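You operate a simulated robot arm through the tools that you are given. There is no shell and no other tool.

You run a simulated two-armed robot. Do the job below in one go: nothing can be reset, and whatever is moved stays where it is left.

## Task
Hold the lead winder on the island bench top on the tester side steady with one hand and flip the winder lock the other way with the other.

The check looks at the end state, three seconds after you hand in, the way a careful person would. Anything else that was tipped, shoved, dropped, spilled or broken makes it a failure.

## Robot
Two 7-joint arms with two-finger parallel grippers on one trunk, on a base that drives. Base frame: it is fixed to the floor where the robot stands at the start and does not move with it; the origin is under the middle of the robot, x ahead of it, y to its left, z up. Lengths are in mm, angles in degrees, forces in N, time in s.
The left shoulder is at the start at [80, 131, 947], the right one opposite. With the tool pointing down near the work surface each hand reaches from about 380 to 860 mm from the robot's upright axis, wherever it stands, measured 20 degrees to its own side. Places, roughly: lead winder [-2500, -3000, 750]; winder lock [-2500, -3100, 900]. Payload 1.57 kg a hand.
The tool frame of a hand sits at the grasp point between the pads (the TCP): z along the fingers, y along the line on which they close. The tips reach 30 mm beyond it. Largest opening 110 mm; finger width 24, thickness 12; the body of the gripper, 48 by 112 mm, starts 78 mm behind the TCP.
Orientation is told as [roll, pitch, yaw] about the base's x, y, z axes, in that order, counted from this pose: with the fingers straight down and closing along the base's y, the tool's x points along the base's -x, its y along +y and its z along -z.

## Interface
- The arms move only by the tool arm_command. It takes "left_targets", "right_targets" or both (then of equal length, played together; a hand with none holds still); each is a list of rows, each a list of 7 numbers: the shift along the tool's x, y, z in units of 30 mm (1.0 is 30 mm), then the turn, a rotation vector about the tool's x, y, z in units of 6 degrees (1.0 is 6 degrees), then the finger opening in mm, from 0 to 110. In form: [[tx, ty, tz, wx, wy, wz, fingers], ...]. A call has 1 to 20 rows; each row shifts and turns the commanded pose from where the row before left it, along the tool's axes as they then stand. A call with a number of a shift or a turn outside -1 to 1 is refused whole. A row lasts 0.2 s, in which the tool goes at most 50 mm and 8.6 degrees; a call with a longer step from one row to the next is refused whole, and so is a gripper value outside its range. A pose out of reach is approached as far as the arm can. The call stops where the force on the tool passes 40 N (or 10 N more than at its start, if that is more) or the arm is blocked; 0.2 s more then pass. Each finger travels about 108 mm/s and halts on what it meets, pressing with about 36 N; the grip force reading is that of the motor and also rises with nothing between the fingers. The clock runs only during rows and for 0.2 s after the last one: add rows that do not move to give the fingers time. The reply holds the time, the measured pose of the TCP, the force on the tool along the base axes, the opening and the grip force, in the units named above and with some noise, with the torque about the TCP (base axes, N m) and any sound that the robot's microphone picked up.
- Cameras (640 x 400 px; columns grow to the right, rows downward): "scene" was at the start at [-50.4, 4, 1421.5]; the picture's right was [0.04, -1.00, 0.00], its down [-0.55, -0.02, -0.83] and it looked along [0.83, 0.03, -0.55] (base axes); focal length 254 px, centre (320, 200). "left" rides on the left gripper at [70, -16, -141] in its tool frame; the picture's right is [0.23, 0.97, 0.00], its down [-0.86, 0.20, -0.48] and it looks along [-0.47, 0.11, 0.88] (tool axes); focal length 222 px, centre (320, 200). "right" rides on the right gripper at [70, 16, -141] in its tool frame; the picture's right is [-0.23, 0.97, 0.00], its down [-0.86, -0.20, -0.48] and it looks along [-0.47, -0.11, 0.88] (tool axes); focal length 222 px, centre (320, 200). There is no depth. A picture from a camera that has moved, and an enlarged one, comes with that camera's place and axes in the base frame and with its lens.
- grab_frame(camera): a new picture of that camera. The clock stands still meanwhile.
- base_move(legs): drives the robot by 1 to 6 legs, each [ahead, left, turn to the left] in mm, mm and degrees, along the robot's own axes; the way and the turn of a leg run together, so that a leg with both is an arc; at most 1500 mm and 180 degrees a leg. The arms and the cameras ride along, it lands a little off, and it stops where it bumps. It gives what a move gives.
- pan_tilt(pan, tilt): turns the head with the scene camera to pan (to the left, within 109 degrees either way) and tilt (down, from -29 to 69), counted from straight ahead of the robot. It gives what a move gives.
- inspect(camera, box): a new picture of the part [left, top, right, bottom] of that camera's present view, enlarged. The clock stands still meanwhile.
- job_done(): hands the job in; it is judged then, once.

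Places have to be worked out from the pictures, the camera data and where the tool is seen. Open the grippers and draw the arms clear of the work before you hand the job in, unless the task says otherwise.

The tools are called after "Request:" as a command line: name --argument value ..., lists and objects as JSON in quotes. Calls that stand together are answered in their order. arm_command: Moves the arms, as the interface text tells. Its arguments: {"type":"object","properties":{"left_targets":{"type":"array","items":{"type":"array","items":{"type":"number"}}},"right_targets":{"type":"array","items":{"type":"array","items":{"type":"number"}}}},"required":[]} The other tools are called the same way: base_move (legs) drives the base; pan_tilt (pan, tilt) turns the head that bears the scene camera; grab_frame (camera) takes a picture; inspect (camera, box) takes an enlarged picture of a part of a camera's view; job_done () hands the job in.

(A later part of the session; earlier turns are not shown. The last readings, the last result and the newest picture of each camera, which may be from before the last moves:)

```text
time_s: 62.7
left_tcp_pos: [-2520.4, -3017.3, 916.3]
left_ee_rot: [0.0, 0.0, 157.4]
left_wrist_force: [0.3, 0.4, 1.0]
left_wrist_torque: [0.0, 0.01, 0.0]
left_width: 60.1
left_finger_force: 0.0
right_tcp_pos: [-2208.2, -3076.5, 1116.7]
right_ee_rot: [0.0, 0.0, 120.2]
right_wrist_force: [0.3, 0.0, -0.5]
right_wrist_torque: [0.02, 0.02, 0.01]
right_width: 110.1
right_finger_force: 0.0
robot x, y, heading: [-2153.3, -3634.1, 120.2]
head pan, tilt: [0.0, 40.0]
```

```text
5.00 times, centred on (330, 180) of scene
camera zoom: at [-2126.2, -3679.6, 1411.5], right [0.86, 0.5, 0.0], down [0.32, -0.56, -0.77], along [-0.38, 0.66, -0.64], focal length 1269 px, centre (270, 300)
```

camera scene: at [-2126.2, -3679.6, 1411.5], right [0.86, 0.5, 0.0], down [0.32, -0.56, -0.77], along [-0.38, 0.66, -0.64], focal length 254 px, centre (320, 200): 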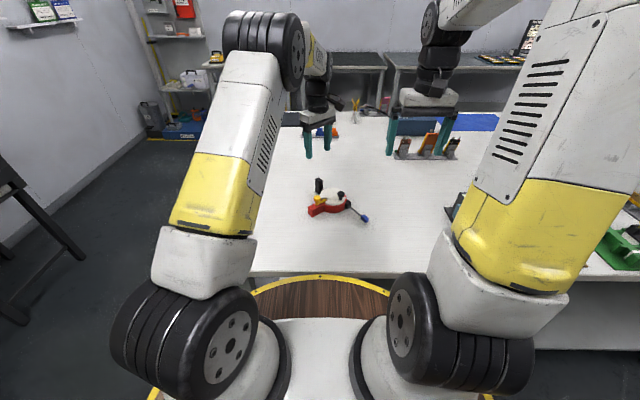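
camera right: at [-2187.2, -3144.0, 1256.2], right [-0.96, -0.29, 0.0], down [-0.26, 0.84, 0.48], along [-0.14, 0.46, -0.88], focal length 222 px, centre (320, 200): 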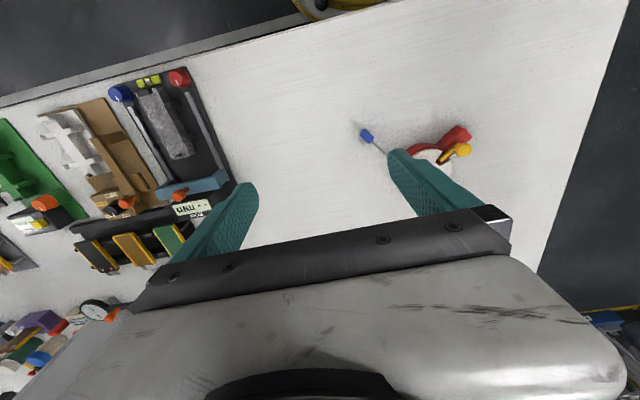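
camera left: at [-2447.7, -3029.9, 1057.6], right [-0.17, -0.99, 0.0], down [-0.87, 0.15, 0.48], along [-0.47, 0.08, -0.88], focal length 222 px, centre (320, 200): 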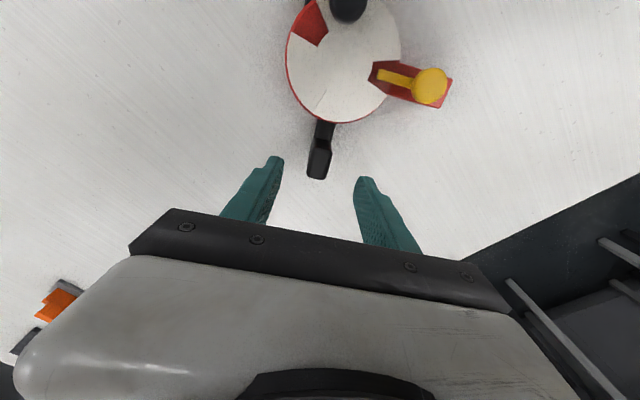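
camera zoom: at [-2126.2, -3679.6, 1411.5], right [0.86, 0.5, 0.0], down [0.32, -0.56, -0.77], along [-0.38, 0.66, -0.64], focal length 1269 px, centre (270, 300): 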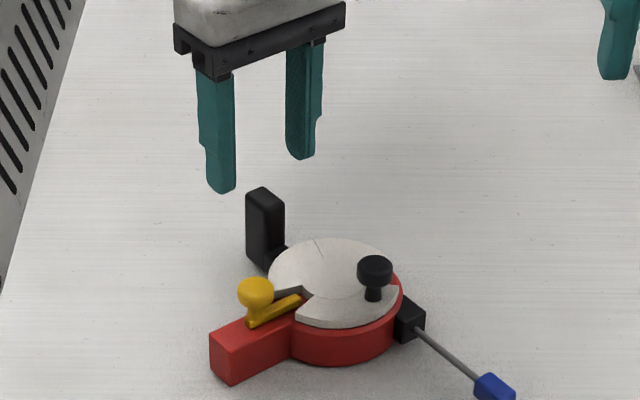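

The post lies within 1 mm of the hand's centre across the fingers and 5 mm along; I shift 3 mm and lower to z 850 with the fingers astride the post, then check.

Request:
arm_command --left_targets '[[0.1, 0, 0.5, 0, 0, 0, 60], [0, 0, 0.6, 0, 0, 0, 60], [0, 0, 0.6, 0, 0, 0, 60], [0, 0, 0.5, 0, 0, 0, 60], [0, 0, 0, 0, 0, 0, 60]]'

Request:
grab_frame --camera "left"

Request:
inspect --camera "scene" --box '[305, 140, 355, 220]'

```text
time_s: 63.9
left_tcp_pos: [-2516.2, -3020.7, 849.2]
left_ee_rot: [0.0, -0.1, 157.3]
left_wrist_force: [0.0, 0.3, 0.1]
left_wrist_torque: [0.0, 0.0, 0.0]
left_width: 60.0
left_finger_force: 0.1
right_tcp_pos: [-2208.2, -3076.2, 1114.8]
right_ee_rot: [0.0, 0.0, 120.2]
right_wrist_force: [0.0, -0.7, 0.8]
right_wrist_torque: [0.04, -0.02, -0.02]
right_width: 110.0
right_finger_force: 0.0
robot x, y, heading: [-2153.3, -3633.1, 120.2]
head pan, tilt: [0.0, 40.0]
```

```text
taken
camera left: at [-2444.6, -3031.5, 991.8], right [-0.17, -0.99, 0.0], down [-0.87, 0.15, 0.48], along [-0.47, 0.08, -0.88], focal length 222 px, centre (320, 200)
```

left: 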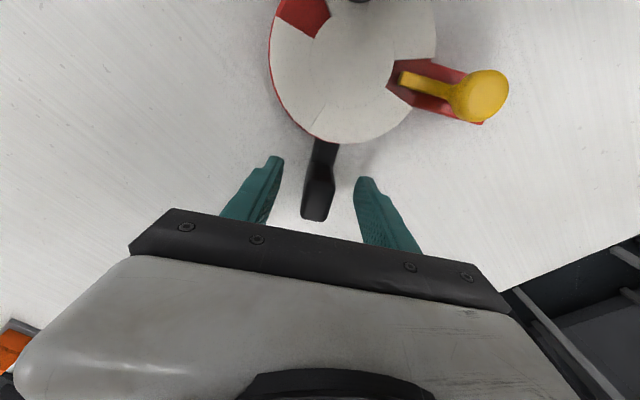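

```text
5.00 times, centred on (330, 180) of scene
camera zoom: at [-2126.2, -3679.6, 1411.5], right [0.86, 0.5, 0.0], down [0.32, -0.56, -0.77], along [-0.38, 0.66, -0.64], focal length 1269 px, centre (270, 300)
```

zoom: 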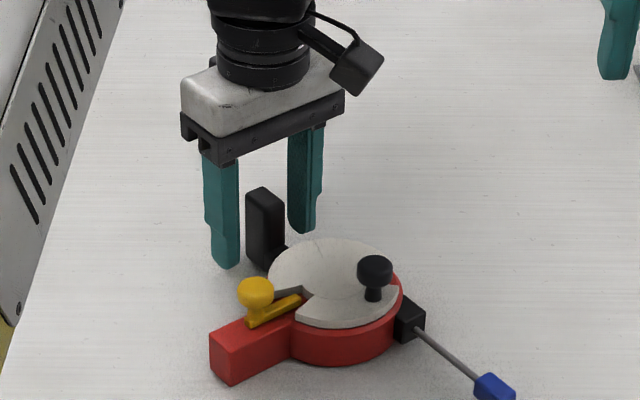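

The fingers stand astride the post with room on both sides. I close them slowly on it to hold the winder.

Request:
arm_command --left_targets '[[0, 0, 0, 0, 0, 0, 45], [0, 0, 0, 0, 0, 0, 34], [0, 0, 0, 0, 0, 0, 28], [0, 0, 0, 0, 0, 0, 25], [0, 0, 0, 0, 0, 0, 22], [0, 0, 0, 0, 0, 0, 20], [0, 0, 0, 0, 0, 0, 18], [0, 0, 0, 0, 0, 0, 16], [0, 0, 0, 0, 0, 0, 14], [0, 0, 0, 0, 0, 0, 12]]'

Request:
inspect --camera "left" --box '[240, 0, 540, 240]'

Request:
inspect --camera "scene" --box '[305, 140, 355, 220]'

```text
time_s: 66.1
left_tcp_pos: [-2516.5, -3019.7, 850.6]
left_ee_rot: [0.0, 0.1, 157.3]
left_wrist_force: [0.1, -0.4, 1.5]
left_wrist_torque: [0.01, -0.02, -0.02]
left_width: 19.5
left_finger_force: 33.6
right_tcp_pos: [-2208.2, -3076.8, 1114.9]
right_ee_rot: [0.1, 0.0, 120.2]
right_wrist_force: [0.5, 0.9, 0.7]
right_wrist_torque: [-0.01, -0.03, 0.01]
right_width: 110.3
right_finger_force: 0.1
robot x, y, heading: [-2152.9, -3632.2, 120.2]
head pan, tilt: [0.0, 40.0]
```

```text
1.67 times, centred on (390, 120) of left
camera zoom: at [-2444.4, -3031.5, 992.1], right [-0.17, -0.99, 0.0], down [-0.87, 0.15, 0.48], along [-0.47, 0.08, -0.88], focal length 370 px, centre (203, 333)
```

zoom: 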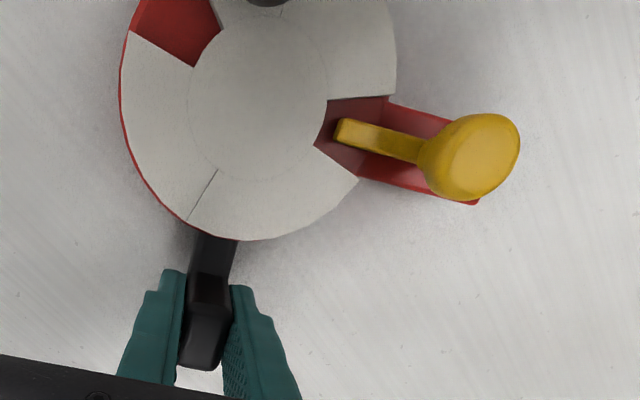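

```text
5.00 times, centred on (330, 180) of scene
camera zoom: at [-2126.2, -3679.6, 1411.5], right [0.86, 0.5, 0.0], down [0.32, -0.56, -0.77], along [-0.38, 0.66, -0.64], focal length 1269 px, centre (270, 300)
```

zoom: 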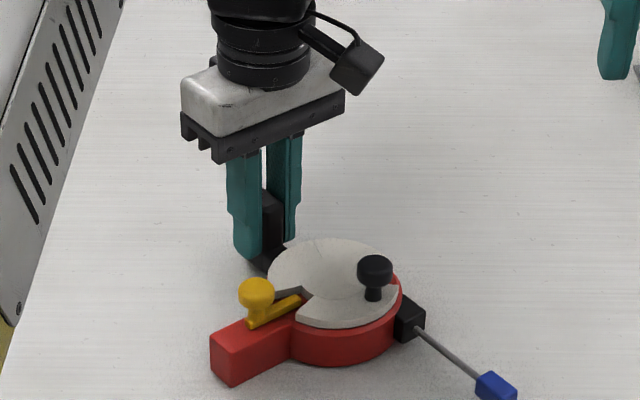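

The left hand holds the post at 19.5 mm with 34 N and the winder has not moved. I now turn the right hand at its height: yaw to 157 so it closes along the red block, then lean its body 30 degrees back-right, away from the left hand.

Request:
arm_command --right_targets '[[0, 0, 0, 0, 0, -0.876, 80], [0, 0, 0, 0, 0, -0.876, 60], [0, 0, 0, 0, 0, -0.876, 60], [0, 0, 0, 0, 0, -0.876, 60], [0, 0, 0, 0, 0, -0.876, 60], [0, 0, 0, 0, 0, -0.876, 60], [0, 0, 0, 0, 0, -0.876, 60], [0, 0, 0, 0, -1, 0, 60], [0, 0, 0, 0, -1, 0, 60], [0, 0, 0, 0, -1, 0, 60], [0, 0, 0, 0, -1, 0, 60], [0, 0, 0, 0, -1, 0, 60], [0, 0, 0, 0, 0, 0, 60]]'

Request:
grab_frame --camera "scene"

Request:
grab_frame --camera "right"

```text
time_s: 68.9
left_tcp_pos: [-2515.5, -3018.8, 851.5]
left_ee_rot: [0.1, 0.0, 157.4]
left_wrist_force: [0.6, 0.1, 1.9]
left_wrist_torque: [0.04, -0.02, 0.01]
left_width: 19.8
left_finger_force: 33.2
right_tcp_pos: [-2208.3, -3077.0, 1116.0]
right_ee_rot: [0.0, -30.0, 156.9]
right_wrist_force: [-0.6, 0.5, 0.3]
right_wrist_torque: [0.01, 0.02, 0.0]
right_width: 60.2
right_finger_force: 0.1
robot x, y, heading: [-2150.9, -3636.7, 120.3]
head pan, tilt: [0.0, 40.0]
```

```text
taken
camera scene: at [-2126.2, -3679.6, 1411.5], right [0.86, 0.5, 0.0], down [0.32, -0.56, -0.77], along [-0.38, 0.66, -0.64], focal length 254 px, centre (320, 200)
```

scene: 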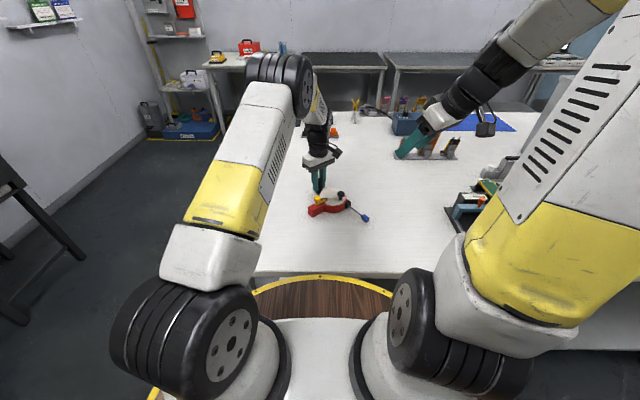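

```text
taken
camera right: at [-2094.1, -3141.7, 1202.1], right [-0.56, -0.82, 0.11], down [-0.38, 0.38, 0.84], along [-0.73, 0.43, -0.53], focal length 222 px, centre (320, 200)
```

right: 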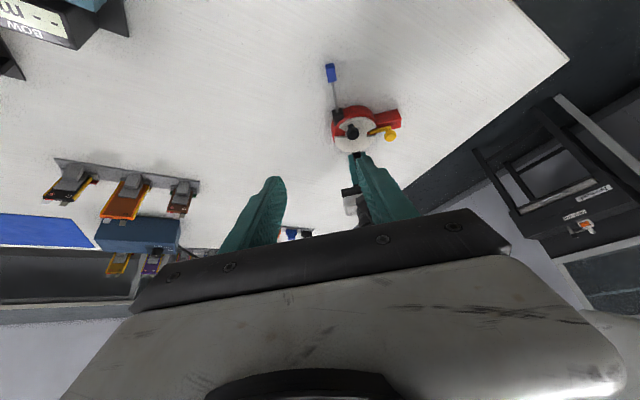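

The right hand took the tilted pose. I bring it to a hover point about 60 mm short of the yellow knob along its finger axis, then look.

Request:
arm_command --right_targets '[[-0.247, 0.496, 0.947, 0, 0, 0, 60], [-0.247, 0.496, 0.947, 0, 0, 0, 60], [-0.247, 0.496, 0.947, 0, 0, 0, 60], [-0.247, 0.496, 0.947, 0, 0, 0, 60], [-0.247, 0.496, 0.947, 0, 0, 0, 60], [-0.247, 0.496, 0.947, 0, 0, 0, 60], [-0.247, 0.496, 0.947, 0, 0, 0, 60], [-0.247, 0.496, 0.947, 0, 0, 0, 60], [-0.247, 0.496, 0.947, 0, 0, 0, 60], [0, 0, 0, 0, 0, 0, 60]]'

Request:
grab_frame --camera "scene"

Request:
grab_frame --camera "right"

Request:
grab_frame --camera "left"

```text
time_s: 71.1
left_tcp_pos: [-2516.3, -3020.2, 852.0]
left_ee_rot: [0.0, 0.0, 157.3]
left_wrist_force: [0.1, -0.3, 0.2]
left_wrist_torque: [-0.08, -0.1, -0.08]
left_width: 19.8
left_finger_force: 34.0
right_tcp_pos: [-2432.3, -3127.7, 928.1]
right_ee_rot: [0.0, -30.0, 156.9]
right_wrist_force: [-0.4, 1.2, -0.4]
right_wrist_torque: [0.02, 0.01, -0.03]
right_width: 60.1
right_finger_force: 0.0
robot x, y, heading: [-2155.3, -3633.3, 120.2]
head pan, tilt: [0.0, 40.0]
```

```text
taken
camera scene: at [-2126.2, -3679.6, 1411.5], right [0.86, 0.5, 0.0], down [0.32, -0.56, -0.77], along [-0.38, 0.66, -0.64], focal length 254 px, centre (320, 200)
```

scene: 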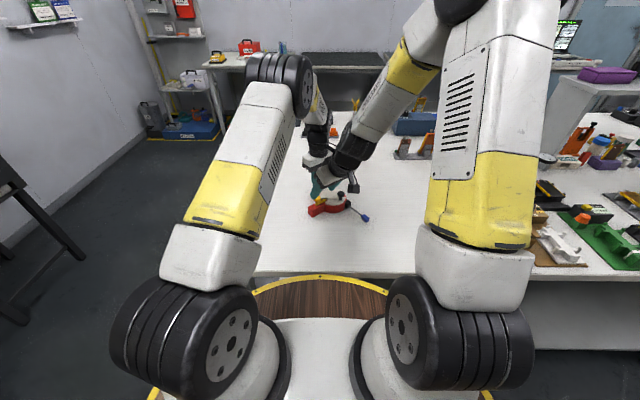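

```text
taken
camera right: at [-2317.5, -3193.1, 1014.4], right [-0.56, -0.82, 0.11], down [-0.38, 0.38, 0.84], along [-0.73, 0.43, -0.53], focal length 222 px, centre (320, 200)
```

right: 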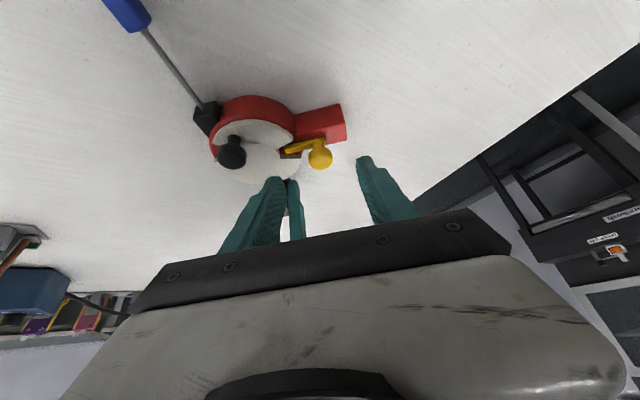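

```text
taken
camera left: at [-2444.4, -3031.4, 992.1], right [-0.17, -0.99, 0.0], down [-0.87, 0.15, 0.48], along [-0.47, 0.08, -0.88], focal length 222 px, centre (320, 200)
```

left: 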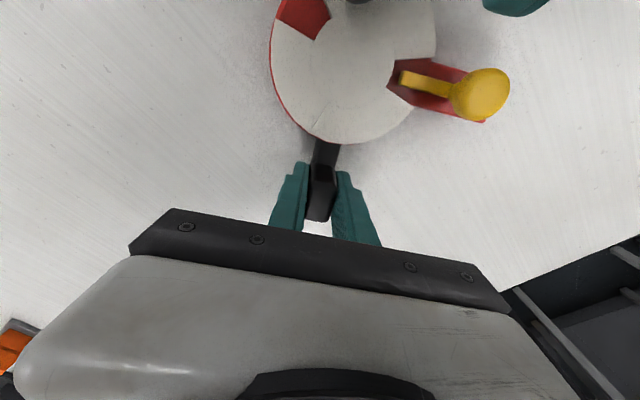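

Both hands are near the winder. I enlarge the scene and the right view to check clearance and the line-up with the knob.

Request:
inspect --camera "scene" --box '[280, 110, 400, 230]'

Request:
inspect --camera "right" --box '[190, 80, 430, 240]'

```text
3.33 times, centred on (340, 170) of scene
camera zoom: at [-2126.2, -3679.6, 1411.5], right [0.86, 0.5, 0.0], down [0.32, -0.56, -0.77], along [-0.38, 0.66, -0.64], focal length 846 px, centre (253, 300)
```

zoom: 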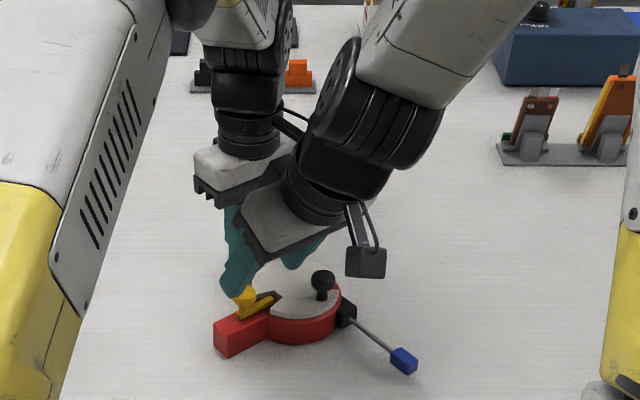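

```text
2.50 times, centred on (310, 160) of right
camera zoom: at [-2317.5, -3193.1, 1014.4], right [-0.56, -0.82, 0.11], down [-0.38, 0.38, 0.84], along [-0.73, 0.43, -0.53], focal length 555 px, centre (345, 300)
```

zoom: 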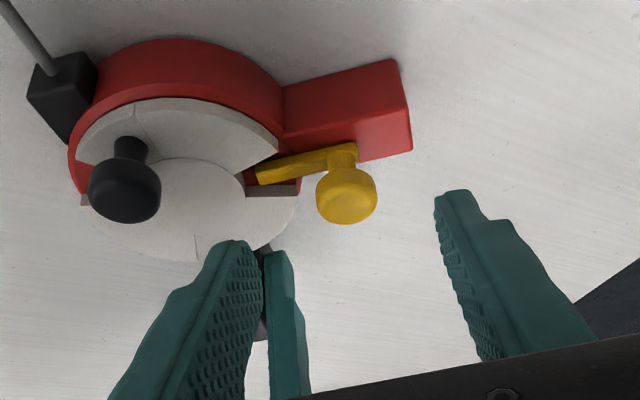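

The knob works out at [-2466, -3113, 862] again, dead on the finger axis 76 mm beyond the TCP. I narrow the fingers to 48 mm and advance 58 mm along the tool axis.

Request:
arm_command --right_targets '[[0, 0, 0, 0, 0, 0, 48], [0, 0, 0.7, 0, 0, 0, 48], [0, 0, 0.6, 0, 0, 0, 48], [0, 0, 0.35, 0, 0, 0, 48], [0, 0, 0.28, 0, 0, 0, 48], [0, 0, 0, 0, 0, 0, 48]]'

Request:
inspect --camera "right" --box '[190, 80, 430, 240]'

Request:
inspect --camera "scene" --box '[295, 150, 385, 225]'

Request:
grab_frame --camera "left"

```text
time_s: 72.5
left_tcp_pos: [-2516.1, -3020.6, 851.6]
left_ee_rot: [0.1, 0.0, 157.3]
left_wrist_force: [1.9, -1.0, 0.9]
left_wrist_torque: [-0.05, -0.04, -0.06]
left_width: 19.8
left_finger_force: 34.1
right_tcp_pos: [-2457.0, -3116.4, 877.2]
right_ee_rot: [0.0, -30.0, 156.9]
right_wrist_force: [-0.5, -0.4, -0.2]
right_wrist_torque: [-0.03, 0.02, -0.01]
right_width: 48.2
right_finger_force: 0.0
robot x, y, heading: [-2152.6, -3633.5, 120.5]
head pan, tilt: [0.0, 40.0]
```

```text
2.50 times, centred on (310, 160) of right
camera zoom: at [-2343.8, -3181.7, 964.2], right [-0.56, -0.82, 0.11], down [-0.38, 0.38, 0.84], along [-0.73, 0.43, -0.53], focal length 555 px, centre (345, 300)
```

zoom: 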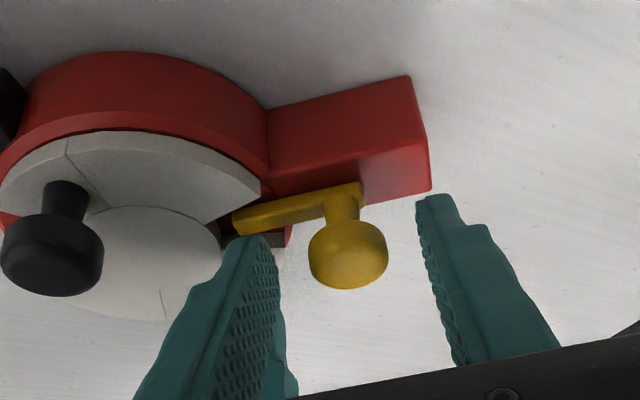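

```text
5.33 times, centred on (340, 188) of scene
camera zoom: at [-2126.2, -3679.7, 1411.5], right [0.86, 0.5, 0.0], down [0.32, -0.56, -0.77], along [-0.38, 0.66, -0.64], focal length 1354 px, centre (213, 267)
```

zoom: 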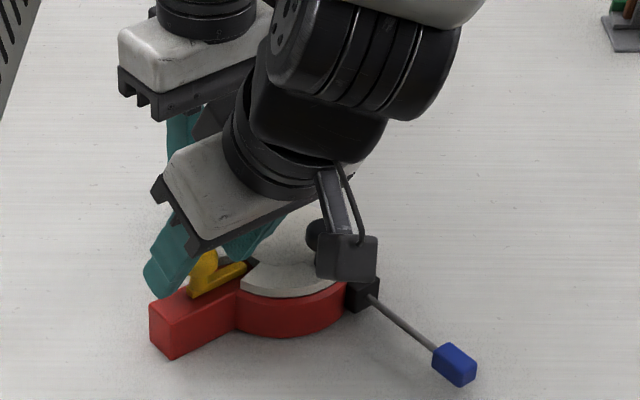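

```text
taken
camera left: at [-2444.4, -3031.5, 992.1], right [-0.17, -0.99, 0.0], down [-0.87, 0.15, 0.48], along [-0.47, 0.08, -0.88], focal length 222 px, centre (320, 200)
```

left: 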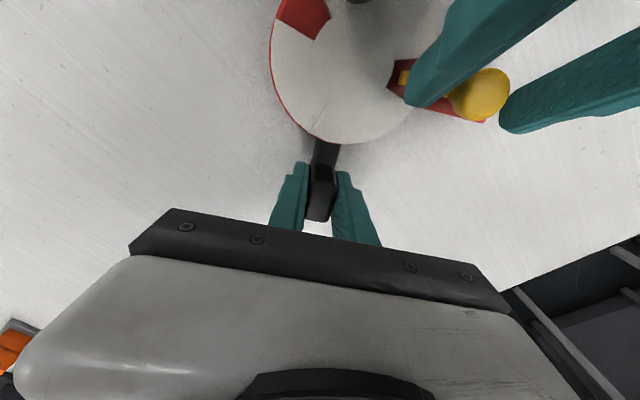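

The knob sits between the fingertips with room on each side and no contact forces. I close slowly on it.

Request:
arm_command --right_targets '[[0, 0, 0, 0, 0, 0, 40], [0, 0, 0, 0, 0, 0, 34], [0, 0, 0, 0, 0, 0, 30], [0, 0, 0, 0, 0, 0, 28], [0, 0, 0, 0, 0, 0, 26], [0, 0, 0, 0, 0, 0, 24], [0, 0, 0, 0, 0, 0, 22], [0, 0, 0, 0, 0, 0, 20], [0, 0, 0, 0, 0, 0, 18]]'

Request:
inspect --camera "right" --box '[190, 80, 430, 240]'

Request:
inspect --camera "left" --box '[260, 0, 640, 240]'

```text
time_s: 74.5
left_tcp_pos: [-2514.6, -3019.2, 850.6]
left_ee_rot: [-0.1, 0.0, 157.2]
left_wrist_force: [0.2, 1.5, 0.4]
left_wrist_torque: [0.04, 0.05, 0.09]
left_width: 19.6
left_finger_force: 33.6
right_tcp_pos: [-2457.6, -3116.7, 877.7]
right_ee_rot: [0.0, -30.0, 157.0]
right_wrist_force: [-0.2, -2.9, 1.4]
right_wrist_torque: [-0.02, 0.04, 0.08]
right_width: 23.1
right_finger_force: 35.6
robot x, y, heading: [-2154.7, -3631.5, 120.3]
head pan, tilt: [0.0, 40.0]
```

```text
2.50 times, centred on (310, 160) of right
camera zoom: at [-2343.8, -3181.8, 964.3], right [-0.56, -0.82, 0.11], down [-0.38, 0.38, 0.84], along [-0.73, 0.43, -0.53], focal length 555 px, centre (345, 300)
```

zoom: 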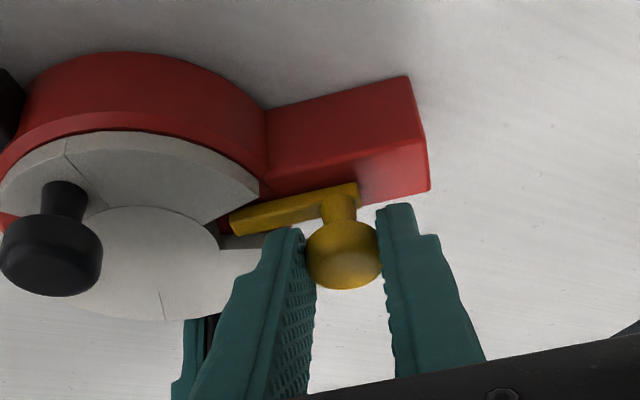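

```text
1.67 times, centred on (450, 120) of left
camera zoom: at [-2444.5, -3031.4, 992.1], right [-0.17, -0.99, 0.0], down [-0.87, 0.15, 0.48], along [-0.47, 0.08, -0.88], focal length 370 px, centre (103, 333)
```

zoom: 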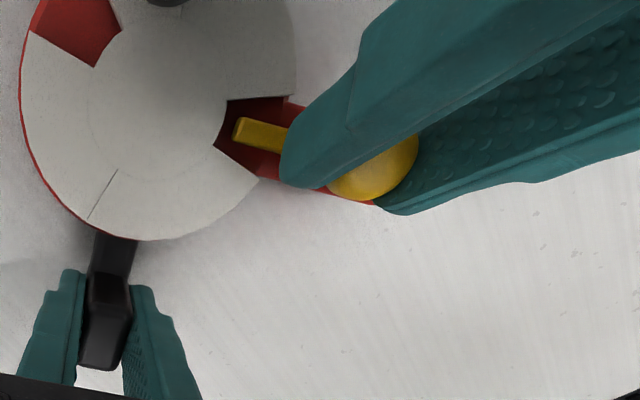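

The knob is held at 23 mm. I pull gently outward along the red block, 2 mm per row, and watch the forces.

Request:
arm_command --right_targets '[[0, 0.07, 0, 0, 0, 0, 16], [0, 0.07, 0, 0, 0, 0, 16], [0, 0.07, 0, 0, 0, 0, 16], [0, 0, 0, 0, 0, 0, 16]]'

Request:
inspect --camera "left" --box '[260, 0, 640, 240]'

Request:
inspect --camera "right" --box '[190, 80, 430, 240]'

```text
time_s: 75.5
left_tcp_pos: [-2515.6, -3019.4, 851.1]
left_ee_rot: [0.0, 0.0, 157.3]
left_wrist_force: [-1.9, 1.0, 0.2]
left_wrist_torque: [-0.04, -0.06, -0.07]
left_width: 19.7
left_finger_force: 34.2
right_tcp_pos: [-2461.4, -3121.8, 877.9]
right_ee_rot: [0.1, -30.0, 157.1]
right_wrist_force: [3.5, -1.0, 0.4]
right_wrist_torque: [-0.02, 0.06, -0.02]
right_width: 22.9
right_finger_force: 35.7
robot x, y, heading: [-2152.8, -3633.1, 120.2]
head pan, tilt: [0.0, 40.0]
```

```text
1.67 times, centred on (450, 120) of left
camera zoom: at [-2444.6, -3031.5, 992.1], right [-0.17, -0.99, 0.0], down [-0.87, 0.15, 0.48], along [-0.47, 0.08, -0.88], focal length 370 px, centre (103, 333)
```

zoom: 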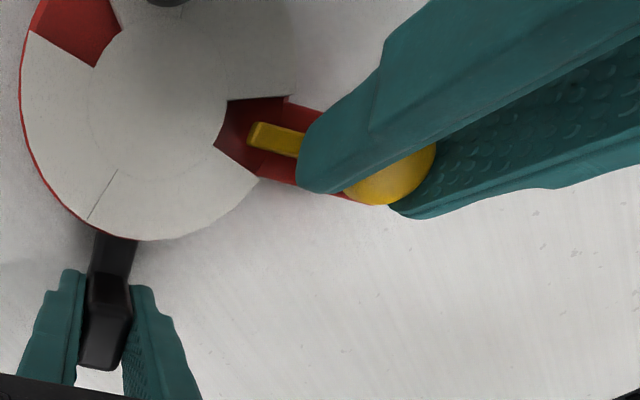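

```text
2.50 times, centred on (310, 160) of right
camera zoom: at [-2346.4, -3187.5, 964.3], right [-0.56, -0.82, 0.11], down [-0.38, 0.38, 0.84], along [-0.73, 0.43, -0.53], focal length 555 px, centre (345, 300)
```

zoom: 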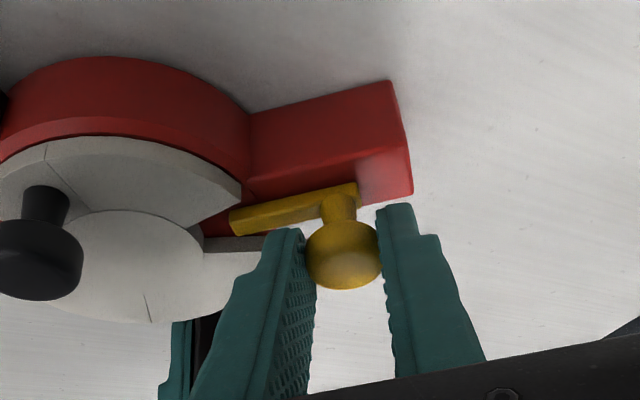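

The bar slides outward with only about 3 N while the winder stays still, so the lock is a sliding bolt. I keep pulling outward in small steps.

Request:
arm_command --right_targets '[[0, 0.08, 0, 0, 0, 0, 16], [0, 0.08, 0, 0, 0, 0, 16], [0, 0.08, 0, 0, 0, 0, 16], [0, 0.08, 0, 0, 0, 0, 16], [0, 0, 0, 0, 0, 0, 16]]'

Request:
inspect --camera "left" --box '[260, 0, 640, 240]'

Request:
inspect --camera "right" --box '[190, 80, 430, 240]'

```text
time_s: 76.7
left_tcp_pos: [-2515.7, -3019.1, 849.7]
left_ee_rot: [0.0, 0.1, 157.2]
left_wrist_force: [-1.1, -0.2, 1.3]
left_wrist_torque: [0.07, 0.15, -0.02]
left_width: 19.8
left_finger_force: 33.6
right_tcp_pos: [-2465.0, -3130.2, 877.2]
right_ee_rot: [0.1, -29.9, 157.0]
right_wrist_force: [-1.0, 0.3, 0.0]
right_wrist_torque: [0.0, -0.02, 0.05]
right_width: 23.2
right_finger_force: 35.4
robot x, y, heading: [-2152.5, -3631.3, 120.2]
head pan, tilt: [0.0, 40.0]
```

```text
1.67 times, centred on (450, 120) of left
camera zoom: at [-2444.5, -3031.5, 992.1], right [-0.17, -0.99, 0.0], down [-0.87, 0.15, 0.48], along [-0.47, 0.08, -0.88], focal length 370 px, centre (103, 333)
```

zoom: 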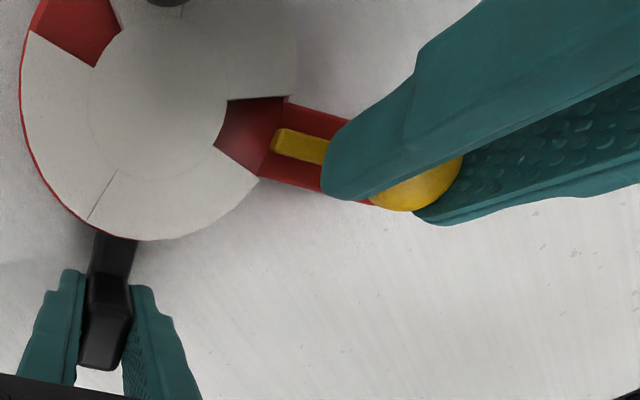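

```text
2.50 times, centred on (310, 160) of right
camera zoom: at [-2349.9, -3196.2, 964.3], right [-0.56, -0.82, 0.11], down [-0.38, 0.38, 0.84], along [-0.73, 0.43, -0.53], focal length 555 px, centre (345, 300)
```

zoom: 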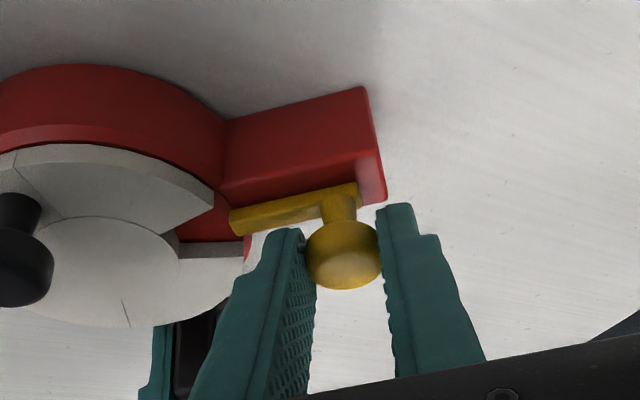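

About 15 mm of travel so far with almost no force, and the bolt's tip is near the wheel's rim. I pull on toward the end stop in 2 mm steps.

Request:
arm_command --right_targets '[[0, 0.07, 0, 0, 0, 0, 16], [0, 0.07, 0, 0, 0, 0, 16], [0, 0.07, 0, 0, 0, 0, 16], [0, 0, 0, 0, 0, 0, 16]]'

Request:
inspect --camera "left" --box '[260, 0, 640, 240]'

Request:
inspect --camera "right" --box '[190, 80, 430, 240]'

```text
time_s: 77.7
left_tcp_pos: [-2515.7, -3019.6, 850.8]
left_ee_rot: [0.0, 0.0, 157.3]
left_wrist_force: [-2.6, -0.1, 0.9]
left_wrist_torque: [-0.01, -0.2, -0.31]
left_width: 19.9
left_finger_force: 33.5
right_tcp_pos: [-2466.3, -3137.3, 878.0]
right_ee_rot: [0.1, -30.0, 157.0]
right_wrist_force: [5.8, 0.8, 4.3]
right_wrist_torque: [0.07, -0.04, -0.07]
right_width: 23.1
right_finger_force: 35.0
robot x, y, heading: [-2156.7, -3633.5, 119.8]
head pan, tilt: [0.0, 40.0]
```

```text
1.67 times, centred on (450, 120) of left
camera zoom: at [-2444.4, -3031.5, 992.1], right [-0.17, -0.99, 0.0], down [-0.87, 0.15, 0.48], along [-0.47, 0.08, -0.88], focal length 370 px, centre (103, 333)
```

zoom: 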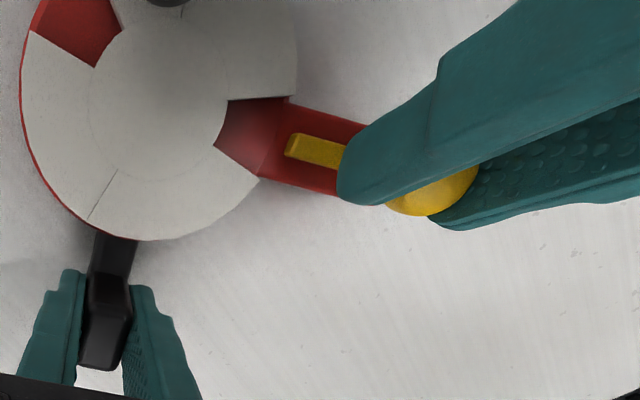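

```text
2.50 times, centred on (310, 160) of right
camera zoom: at [-2352.4, -3201.9, 964.2], right [-0.56, -0.82, 0.11], down [-0.38, 0.38, 0.84], along [-0.73, 0.43, -0.53], focal length 555 px, centre (345, 300)
```

zoom: 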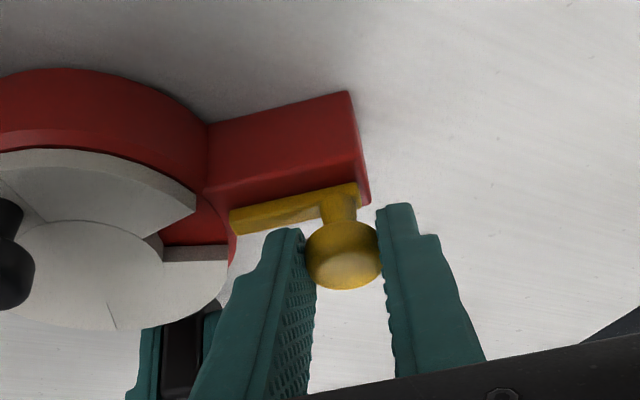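

The tip is now outside the wheel after 22 mm of travel, with small side force. I go on outward in 1.5 mm steps to find the end stop, easing 1 mm to the side.

Request:
arm_command --right_targets '[[0.03, 0.05, 0, 0, 0, 0, 16], [0, 0.05, 0, 0, 0, 0, 16], [0, 0, 0, 0, 0, 0, 16]]'

Request:
inspect --camera "left" --box '[260, 0, 640, 240]'

Request:
inspect --camera "right" --box '[190, 80, 430, 240]'

```text
time_s: 78.5
left_tcp_pos: [-2515.6, -3020.8, 851.7]
left_ee_rot: [0.1, 0.1, 157.3]
left_wrist_force: [-1.2, -6.8, 3.7]
left_wrist_torque: [0.26, -0.02, -0.34]
left_width: 20.0
left_finger_force: 33.1
right_tcp_pos: [-2467.3, -3137.6, 878.7]
right_ee_rot: [-0.1, -30.1, 156.9]
right_wrist_force: [0.2, 11.3, 5.7]
right_wrist_torque: [0.22, 0.14, -0.14]
right_width: 23.1
right_finger_force: 35.8
robot x, y, heading: [-2152.7, -3632.0, 120.1]
head pan, tilt: [0.0, 40.0]
```

```text
1.67 times, centred on (450, 120) of left
camera zoom: at [-2444.5, -3031.7, 992.1], right [-0.17, -0.99, 0.0], down [-0.87, 0.15, 0.48], along [-0.47, 0.08, -0.88], focal length 370 px, centre (103, 333)
```

zoom: 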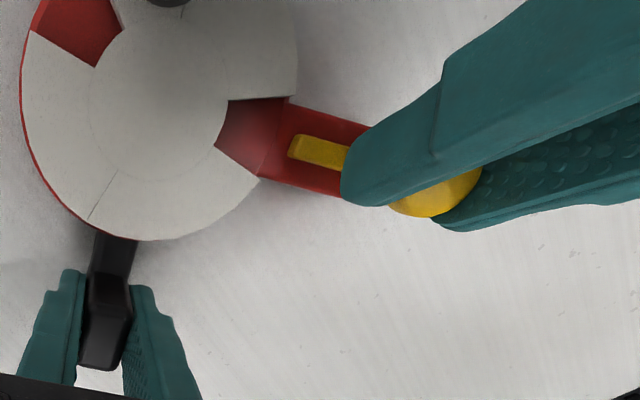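

```text
2.50 times, centred on (310, 160) of right
camera zoom: at [-2353.0, -3204.0, 963.8], right [-0.56, -0.82, 0.11], down [-0.38, 0.38, 0.84], along [-0.73, 0.43, -0.53], focal length 555 px, centre (345, 300)
```

zoom: 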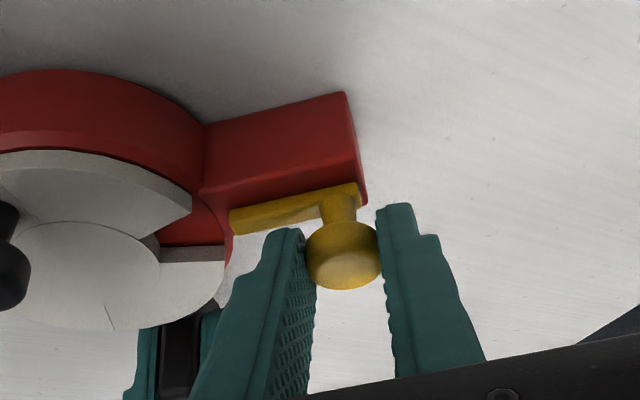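

The bolt has met its end stop (11 N outward resistance, 24 mm travel) and its tip is clear of the wheel; the left hand held the body. I ease the pull by 1 mm, open the right fingers, and back off along the tool axis.

Request:
arm_command --right_targets '[[0, -0.03, 0, 0, 0, 0, 16], [0, 0, 0, 0, 0, 0, 24], [0, 0, 0, 0, 0, 0, 30], [0, 0, 0, 0, 0, 0, 38], [0, 0, 0, 0, 0, 0, 48], [0, 0, 0, 0, 0, 0, 52], [0, 0, -0.3, 0, 0, 0, 52], [0, 0, -0.6, 0, 0, 0, 52], [0, 0, -0.8, 0, 0, 0, 52], [0, 0, -0.8, 0, 0, 0, 52], [0, 0, 0, 0, 0, 0, 52]]'

Request:
inspect --camera "left" --box '[260, 0, 640, 240]'

Request:
inspect --camera "right" --box '[190, 80, 430, 240]'

Request:
inspect --camera "scene" --box '[295, 150, 385, 225]'

```text
time_s: 80.9
left_tcp_pos: [-2515.2, -3019.4, 851.9]
left_ee_rot: [-0.1, 0.0, 157.4]
left_wrist_force: [0.4, -1.3, 1.2]
left_wrist_torque: [0.06, -0.06, -0.08]
left_width: 20.0
left_finger_force: 33.6
right_tcp_pos: [-2432.7, -3153.5, 942.0]
right_ee_rot: [0.0, -29.8, 157.0]
right_wrist_force: [-0.7, 0.0, -0.2]
right_wrist_torque: [-0.01, -0.03, -0.01]
right_width: 51.6
right_finger_force: 0.1
robot x, y, heading: [-2154.2, -3631.3, 120.0]
head pan, tilt: [0.0, 40.0]
```

```text
1.67 times, centred on (450, 120) of left
camera zoom: at [-2444.4, -3031.5, 992.1], right [-0.17, -0.99, 0.0], down [-0.87, 0.15, 0.48], along [-0.47, 0.08, -0.88], focal length 370 px, centre (103, 333)
```

zoom: 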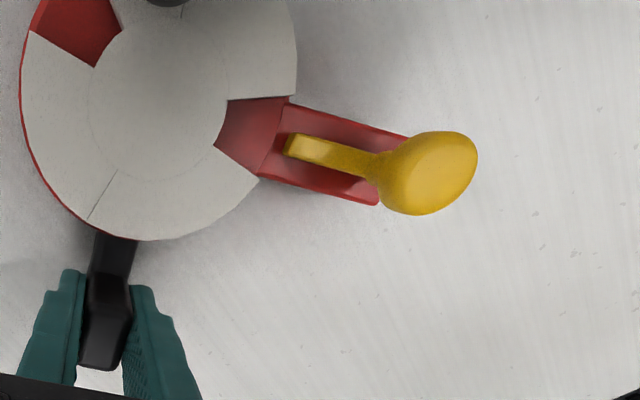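

```text
2.50 times, centred on (310, 160) of right
camera zoom: at [-2317.5, -3218.6, 1029.3], right [-0.56, -0.82, 0.11], down [-0.38, 0.38, 0.84], along [-0.73, 0.43, -0.53], focal length 555 px, centre (345, 300)
```

zoom: 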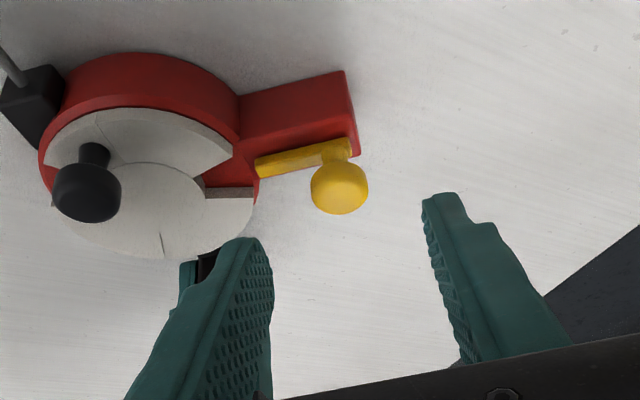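

```text
5.33 times, centred on (340, 188) of scene
camera zoom: at [-2126.2, -3679.7, 1411.5], right [0.86, 0.5, 0.0], down [0.32, -0.56, -0.77], along [-0.38, 0.66, -0.64], focal length 1354 px, centre (213, 267)
```

zoom: 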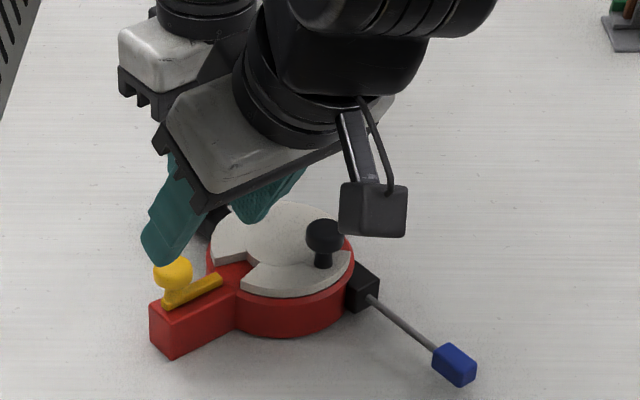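

The bolt stayed out when released and the winder stands unmoved, but the tip looks about 1 mm short of the stop after my easing. To leave it fully over, I go back onto the knob, draw it to the stop once more and look before opening.

Request:
arm_command --right_targets '[[0, 0.04, 0.5, 0, 0, 0, 52], [0, 0, 0.8, 0, 0, 0, 52], [0, 0, 0.7, 0, 0, 0, 52], [0, 0, 0.5, 0, 0, 0, 48], [0, 0, 0, 0, 0, 0, 38], [0, 0, 0, 0, 0, 0, 32], [0, 0, 0, 0, 0, 0, 28], [0, 0, 0, 0, 0, 0, 25], [0, 0, 0, 0, 0, 0, 23], [0, 0, 0, 0, 0, 0, 20], [0, 0.03, 0, 0, 0, 0, 18], [0, 0, 0, 0, 0, 0, 18]]'

Request:
inspect --camera "left" --box '[260, 0, 640, 240]'

```text
time_s: 83.5
left_tcp_pos: [-2516.2, -3021.2, 850.8]
left_ee_rot: [0.2, 0.0, 157.3]
left_wrist_force: [-1.5, -8.6, 4.7]
left_wrist_torque: [0.01, -0.17, -0.47]
left_width: 19.7
left_finger_force: 32.9
right_tcp_pos: [-2468.3, -3140.3, 878.7]
right_ee_rot: [0.0, -30.0, 157.0]
right_wrist_force: [2.7, 11.5, 1.4]
right_wrist_torque: [0.2, -0.01, -0.07]
right_width: 27.1
right_finger_force: 5.5
robot x, y, heading: [-2154.1, -3633.4, 120.0]
head pan, tilt: [0.0, 40.0]
```

```text
1.67 times, centred on (450, 120) of left
camera zoom: at [-2444.6, -3031.7, 992.0], right [-0.17, -0.99, 0.0], down [-0.87, 0.15, 0.48], along [-0.47, 0.08, -0.88], focal length 370 px, centre (103, 333)
```

zoom: 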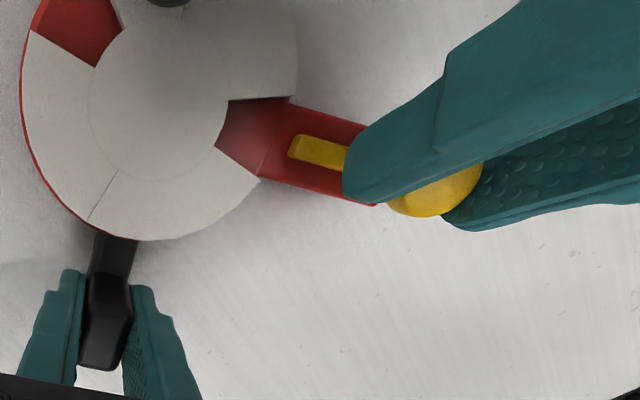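

The inner finger has pushed the knob against its stop (11.5 N) and the call halted there, with the winder firm. I open the fingers straight from here and draw the right hand back.

Request:
arm_command --right_targets '[[0, 0, 0, 0, 0, 0, 34], [0, 0, 0, 0, 0, 0, 44], [0, 0, 0, 0, 0, 0, 54], [0, 0, 0, 0, 0, 0, 54], [0, 0, -0.3, 0, 0, 0, 54], [0, 0, -0.6, 0, 0, 0, 54], [0, 0, -0.9, 0, 0, 0, 54], [0, 0, -0.9, 0, 0, 0, 54], [0, 0, 0, 0, 0, 0, 54]]'

Request:
inspect --camera "left" --box '[260, 0, 640, 240]'

Request:
inspect --camera "right" --box '[190, 80, 430, 240]'

```text
time_s: 85.5
left_tcp_pos: [-2515.8, -3019.9, 850.6]
left_ee_rot: [0.1, 0.0, 157.3]
left_wrist_force: [0.7, -1.2, 0.4]
left_wrist_torque: [0.04, 0.02, -0.04]
left_width: 19.6
left_finger_force: 33.9
right_tcp_pos: [-2429.7, -3157.9, 947.5]
right_ee_rot: [0.0, -30.0, 157.0]
right_wrist_force: [0.9, 0.4, 0.7]
right_wrist_torque: [0.02, -0.01, 0.01]
right_width: 54.1
right_finger_force: 0.1
robot x, y, heading: [-2151.3, -3638.1, 120.2]
head pan, tilt: [0.0, 40.0]
```

```text
1.67 times, centred on (450, 120) of left
camera zoom: at [-2444.5, -3031.6, 992.0], right [-0.17, -0.99, 0.0], down [-0.87, 0.15, 0.48], along [-0.47, 0.08, -0.88], focal length 370 px, centre (103, 333)
```

zoom: 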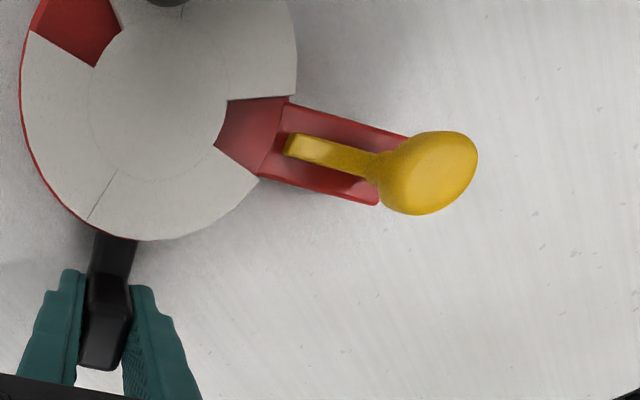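

```text
2.50 times, centred on (310, 160) of right
camera zoom: at [-2316.1, -3222.4, 1034.0], right [-0.56, -0.82, 0.11], down [-0.38, 0.38, 0.84], along [-0.73, 0.43, -0.53], focal length 555 px, centre (345, 300)
```

zoom: 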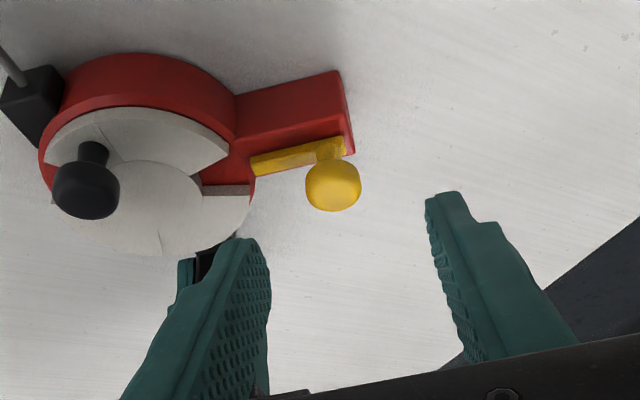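

The bolt comes to rest at the same place, so that is its end position; the winder has not shifted. I withdraw the right hand up and away.

Request:
arm_command --right_targets '[[0, 0, -0.97, 0, 0, 0, 54], [0, 0, -0.97, 0, 0, 0, 54], [0, 0, -0.97, 0, 0, 0, 54], [0, 0, -0.97, 0, 0, 0, 54], [0.27, -0.67, -0.97, 0, 0, 0, 54], [0.27, -0.67, -0.97, 0, 0, 0, 60], [0.27, -0.67, -0.97, 0, 0, 0, 70], [0.27, -0.67, -0.97, 0, 0, 0, 80], [0.27, -0.67, 0, 0, 0, 0, 90], [0.27, -0.67, 0, 0, 0, 0, 100], [0.27, -0.67, 0, 0, 0, 0, 110], [0.27, -0.67, 0, 0, 0, 0, 110], [0, 0, 0, 0, 0, 0, 110]]'

Request:
grab_frame --camera "scene"

Request:
inspect --camera "scene" --box '[305, 150, 375, 225]'

```text
time_s: 88.3
left_tcp_pos: [-2515.9, -3019.1, 850.2]
left_ee_rot: [0.0, 0.0, 157.3]
left_wrist_force: [0.1, 0.4, 0.5]
left_wrist_torque: [-0.01, 0.08, -0.01]
left_width: 19.4
left_finger_force: 34.1
right_tcp_pos: [-2209.0, -3075.1, 1117.8]
right_ee_rot: [0.0, -29.9, 157.1]
right_wrist_force: [-0.1, 0.7, -0.1]
right_wrist_torque: [-0.03, -0.01, 0.03]
right_width: 109.9
right_finger_force: 0.0
robot x, y, heading: [-2156.3, -3631.4, 120.5]
head pan, tilt: [0.0, 40.0]
```

```text
taken
camera scene: at [-2126.2, -3679.6, 1411.5], right [0.86, 0.5, 0.0], down [0.32, -0.56, -0.77], along [-0.38, 0.66, -0.64], focal length 254 px, centre (320, 200)
```

scene: 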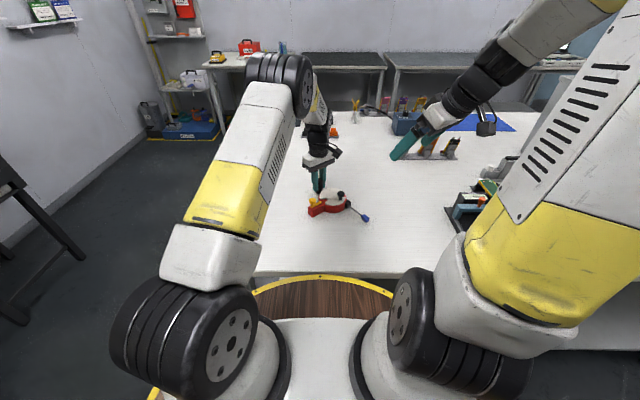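

```text
5.33 times, centred on (340, 188) of scene
camera zoom: at [-2126.2, -3679.6, 1411.5], right [0.86, 0.5, 0.0], down [0.32, -0.56, -0.77], along [-0.38, 0.66, -0.64], focal length 1354 px, centre (213, 267)
```

zoom: 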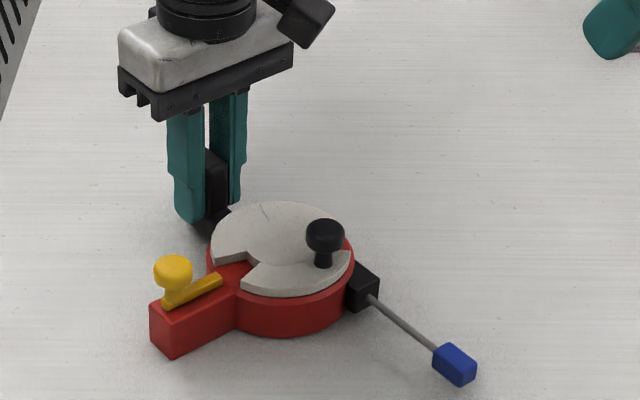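

The right hand is clear and the bolt stays out. I open the left fingers gently and lift the left hand straight up off the post.

Request:
arm_command --left_targets '[[0, 0, 0, 0, 0, 0, 22], [0, 0, 0, 0, 0, 0, 28], [0, 0, 0, 0, 0, 0, 38], [0, 0, 0, 0, 0, 0, 50], [0, 0, 0, 0, 0, 0, 60], [0, 0, -0.4, 0, 0, 0, 60], [0, 0, -0.6, 0, 0, 0, 60], [0, 0, -0.8, 0, 0, 0, 60], [0, 0, -0.9, 0, 0, 0, 60], [0, 0, -0.9, 0, 0, 0, 60], [0, 0, -0.9, 0, 0, 0, 60], [0, 0, -0.9, 0, 0, 0, 60], [0, 0, 0, 0, 0, 0, 60]]'

Request:
grab_frame --camera "left"

Request:
inspect --camera "scene" --box '[305, 150, 375, 225]'

```text
time_s: 91.1
left_tcp_pos: [-2516.5, -3019.6, 1012.5]
left_ee_rot: [0.0, -0.1, 157.3]
left_wrist_force: [0.3, -0.4, 1.1]
left_wrist_torque: [0.02, 0.0, 0.01]
left_width: 60.2
left_finger_force: 0.1
right_tcp_pos: [-2208.6, -3075.8, 1117.2]
right_ee_rot: [-0.1, -30.0, 157.0]
right_wrist_force: [-0.2, 0.5, 1.0]
right_wrist_torque: [0.0, 0.01, -0.02]
right_width: 110.1
right_finger_force: 0.1
robot x, y, heading: [-2155.0, -3631.8, 120.2]
head pan, tilt: [0.0, 40.0]
```

```text
taken
camera left: at [-2444.7, -3031.4, 1154.3], right [-0.17, -0.99, 0.0], down [-0.87, 0.15, 0.48], along [-0.47, 0.08, -0.88], focal length 222 px, centre (320, 200)
```

left: 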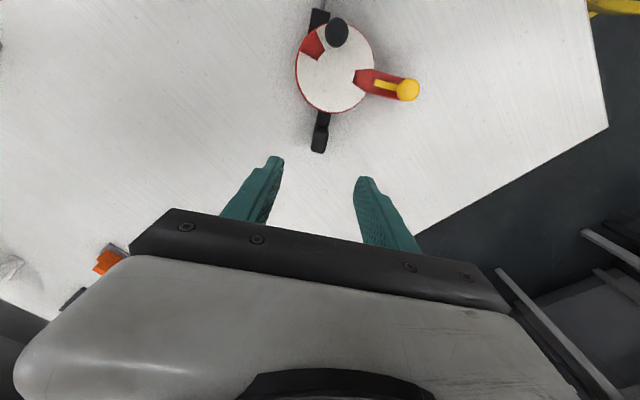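

```text
5.33 times, centred on (340, 188) of scene
camera zoom: at [-2126.2, -3679.6, 1411.5], right [0.86, 0.5, 0.0], down [0.32, -0.56, -0.77], along [-0.38, 0.66, -0.64], focal length 1354 px, centre (213, 267)
```

zoom: 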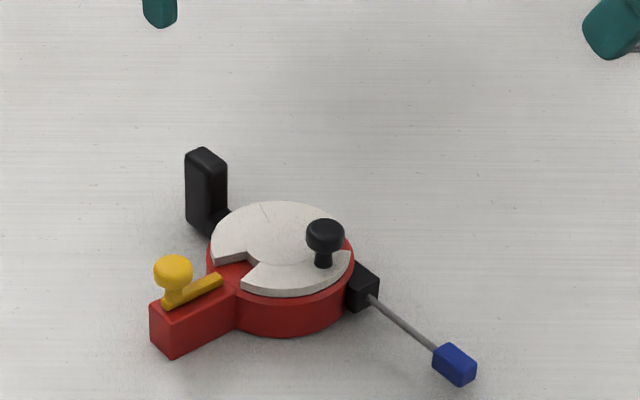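

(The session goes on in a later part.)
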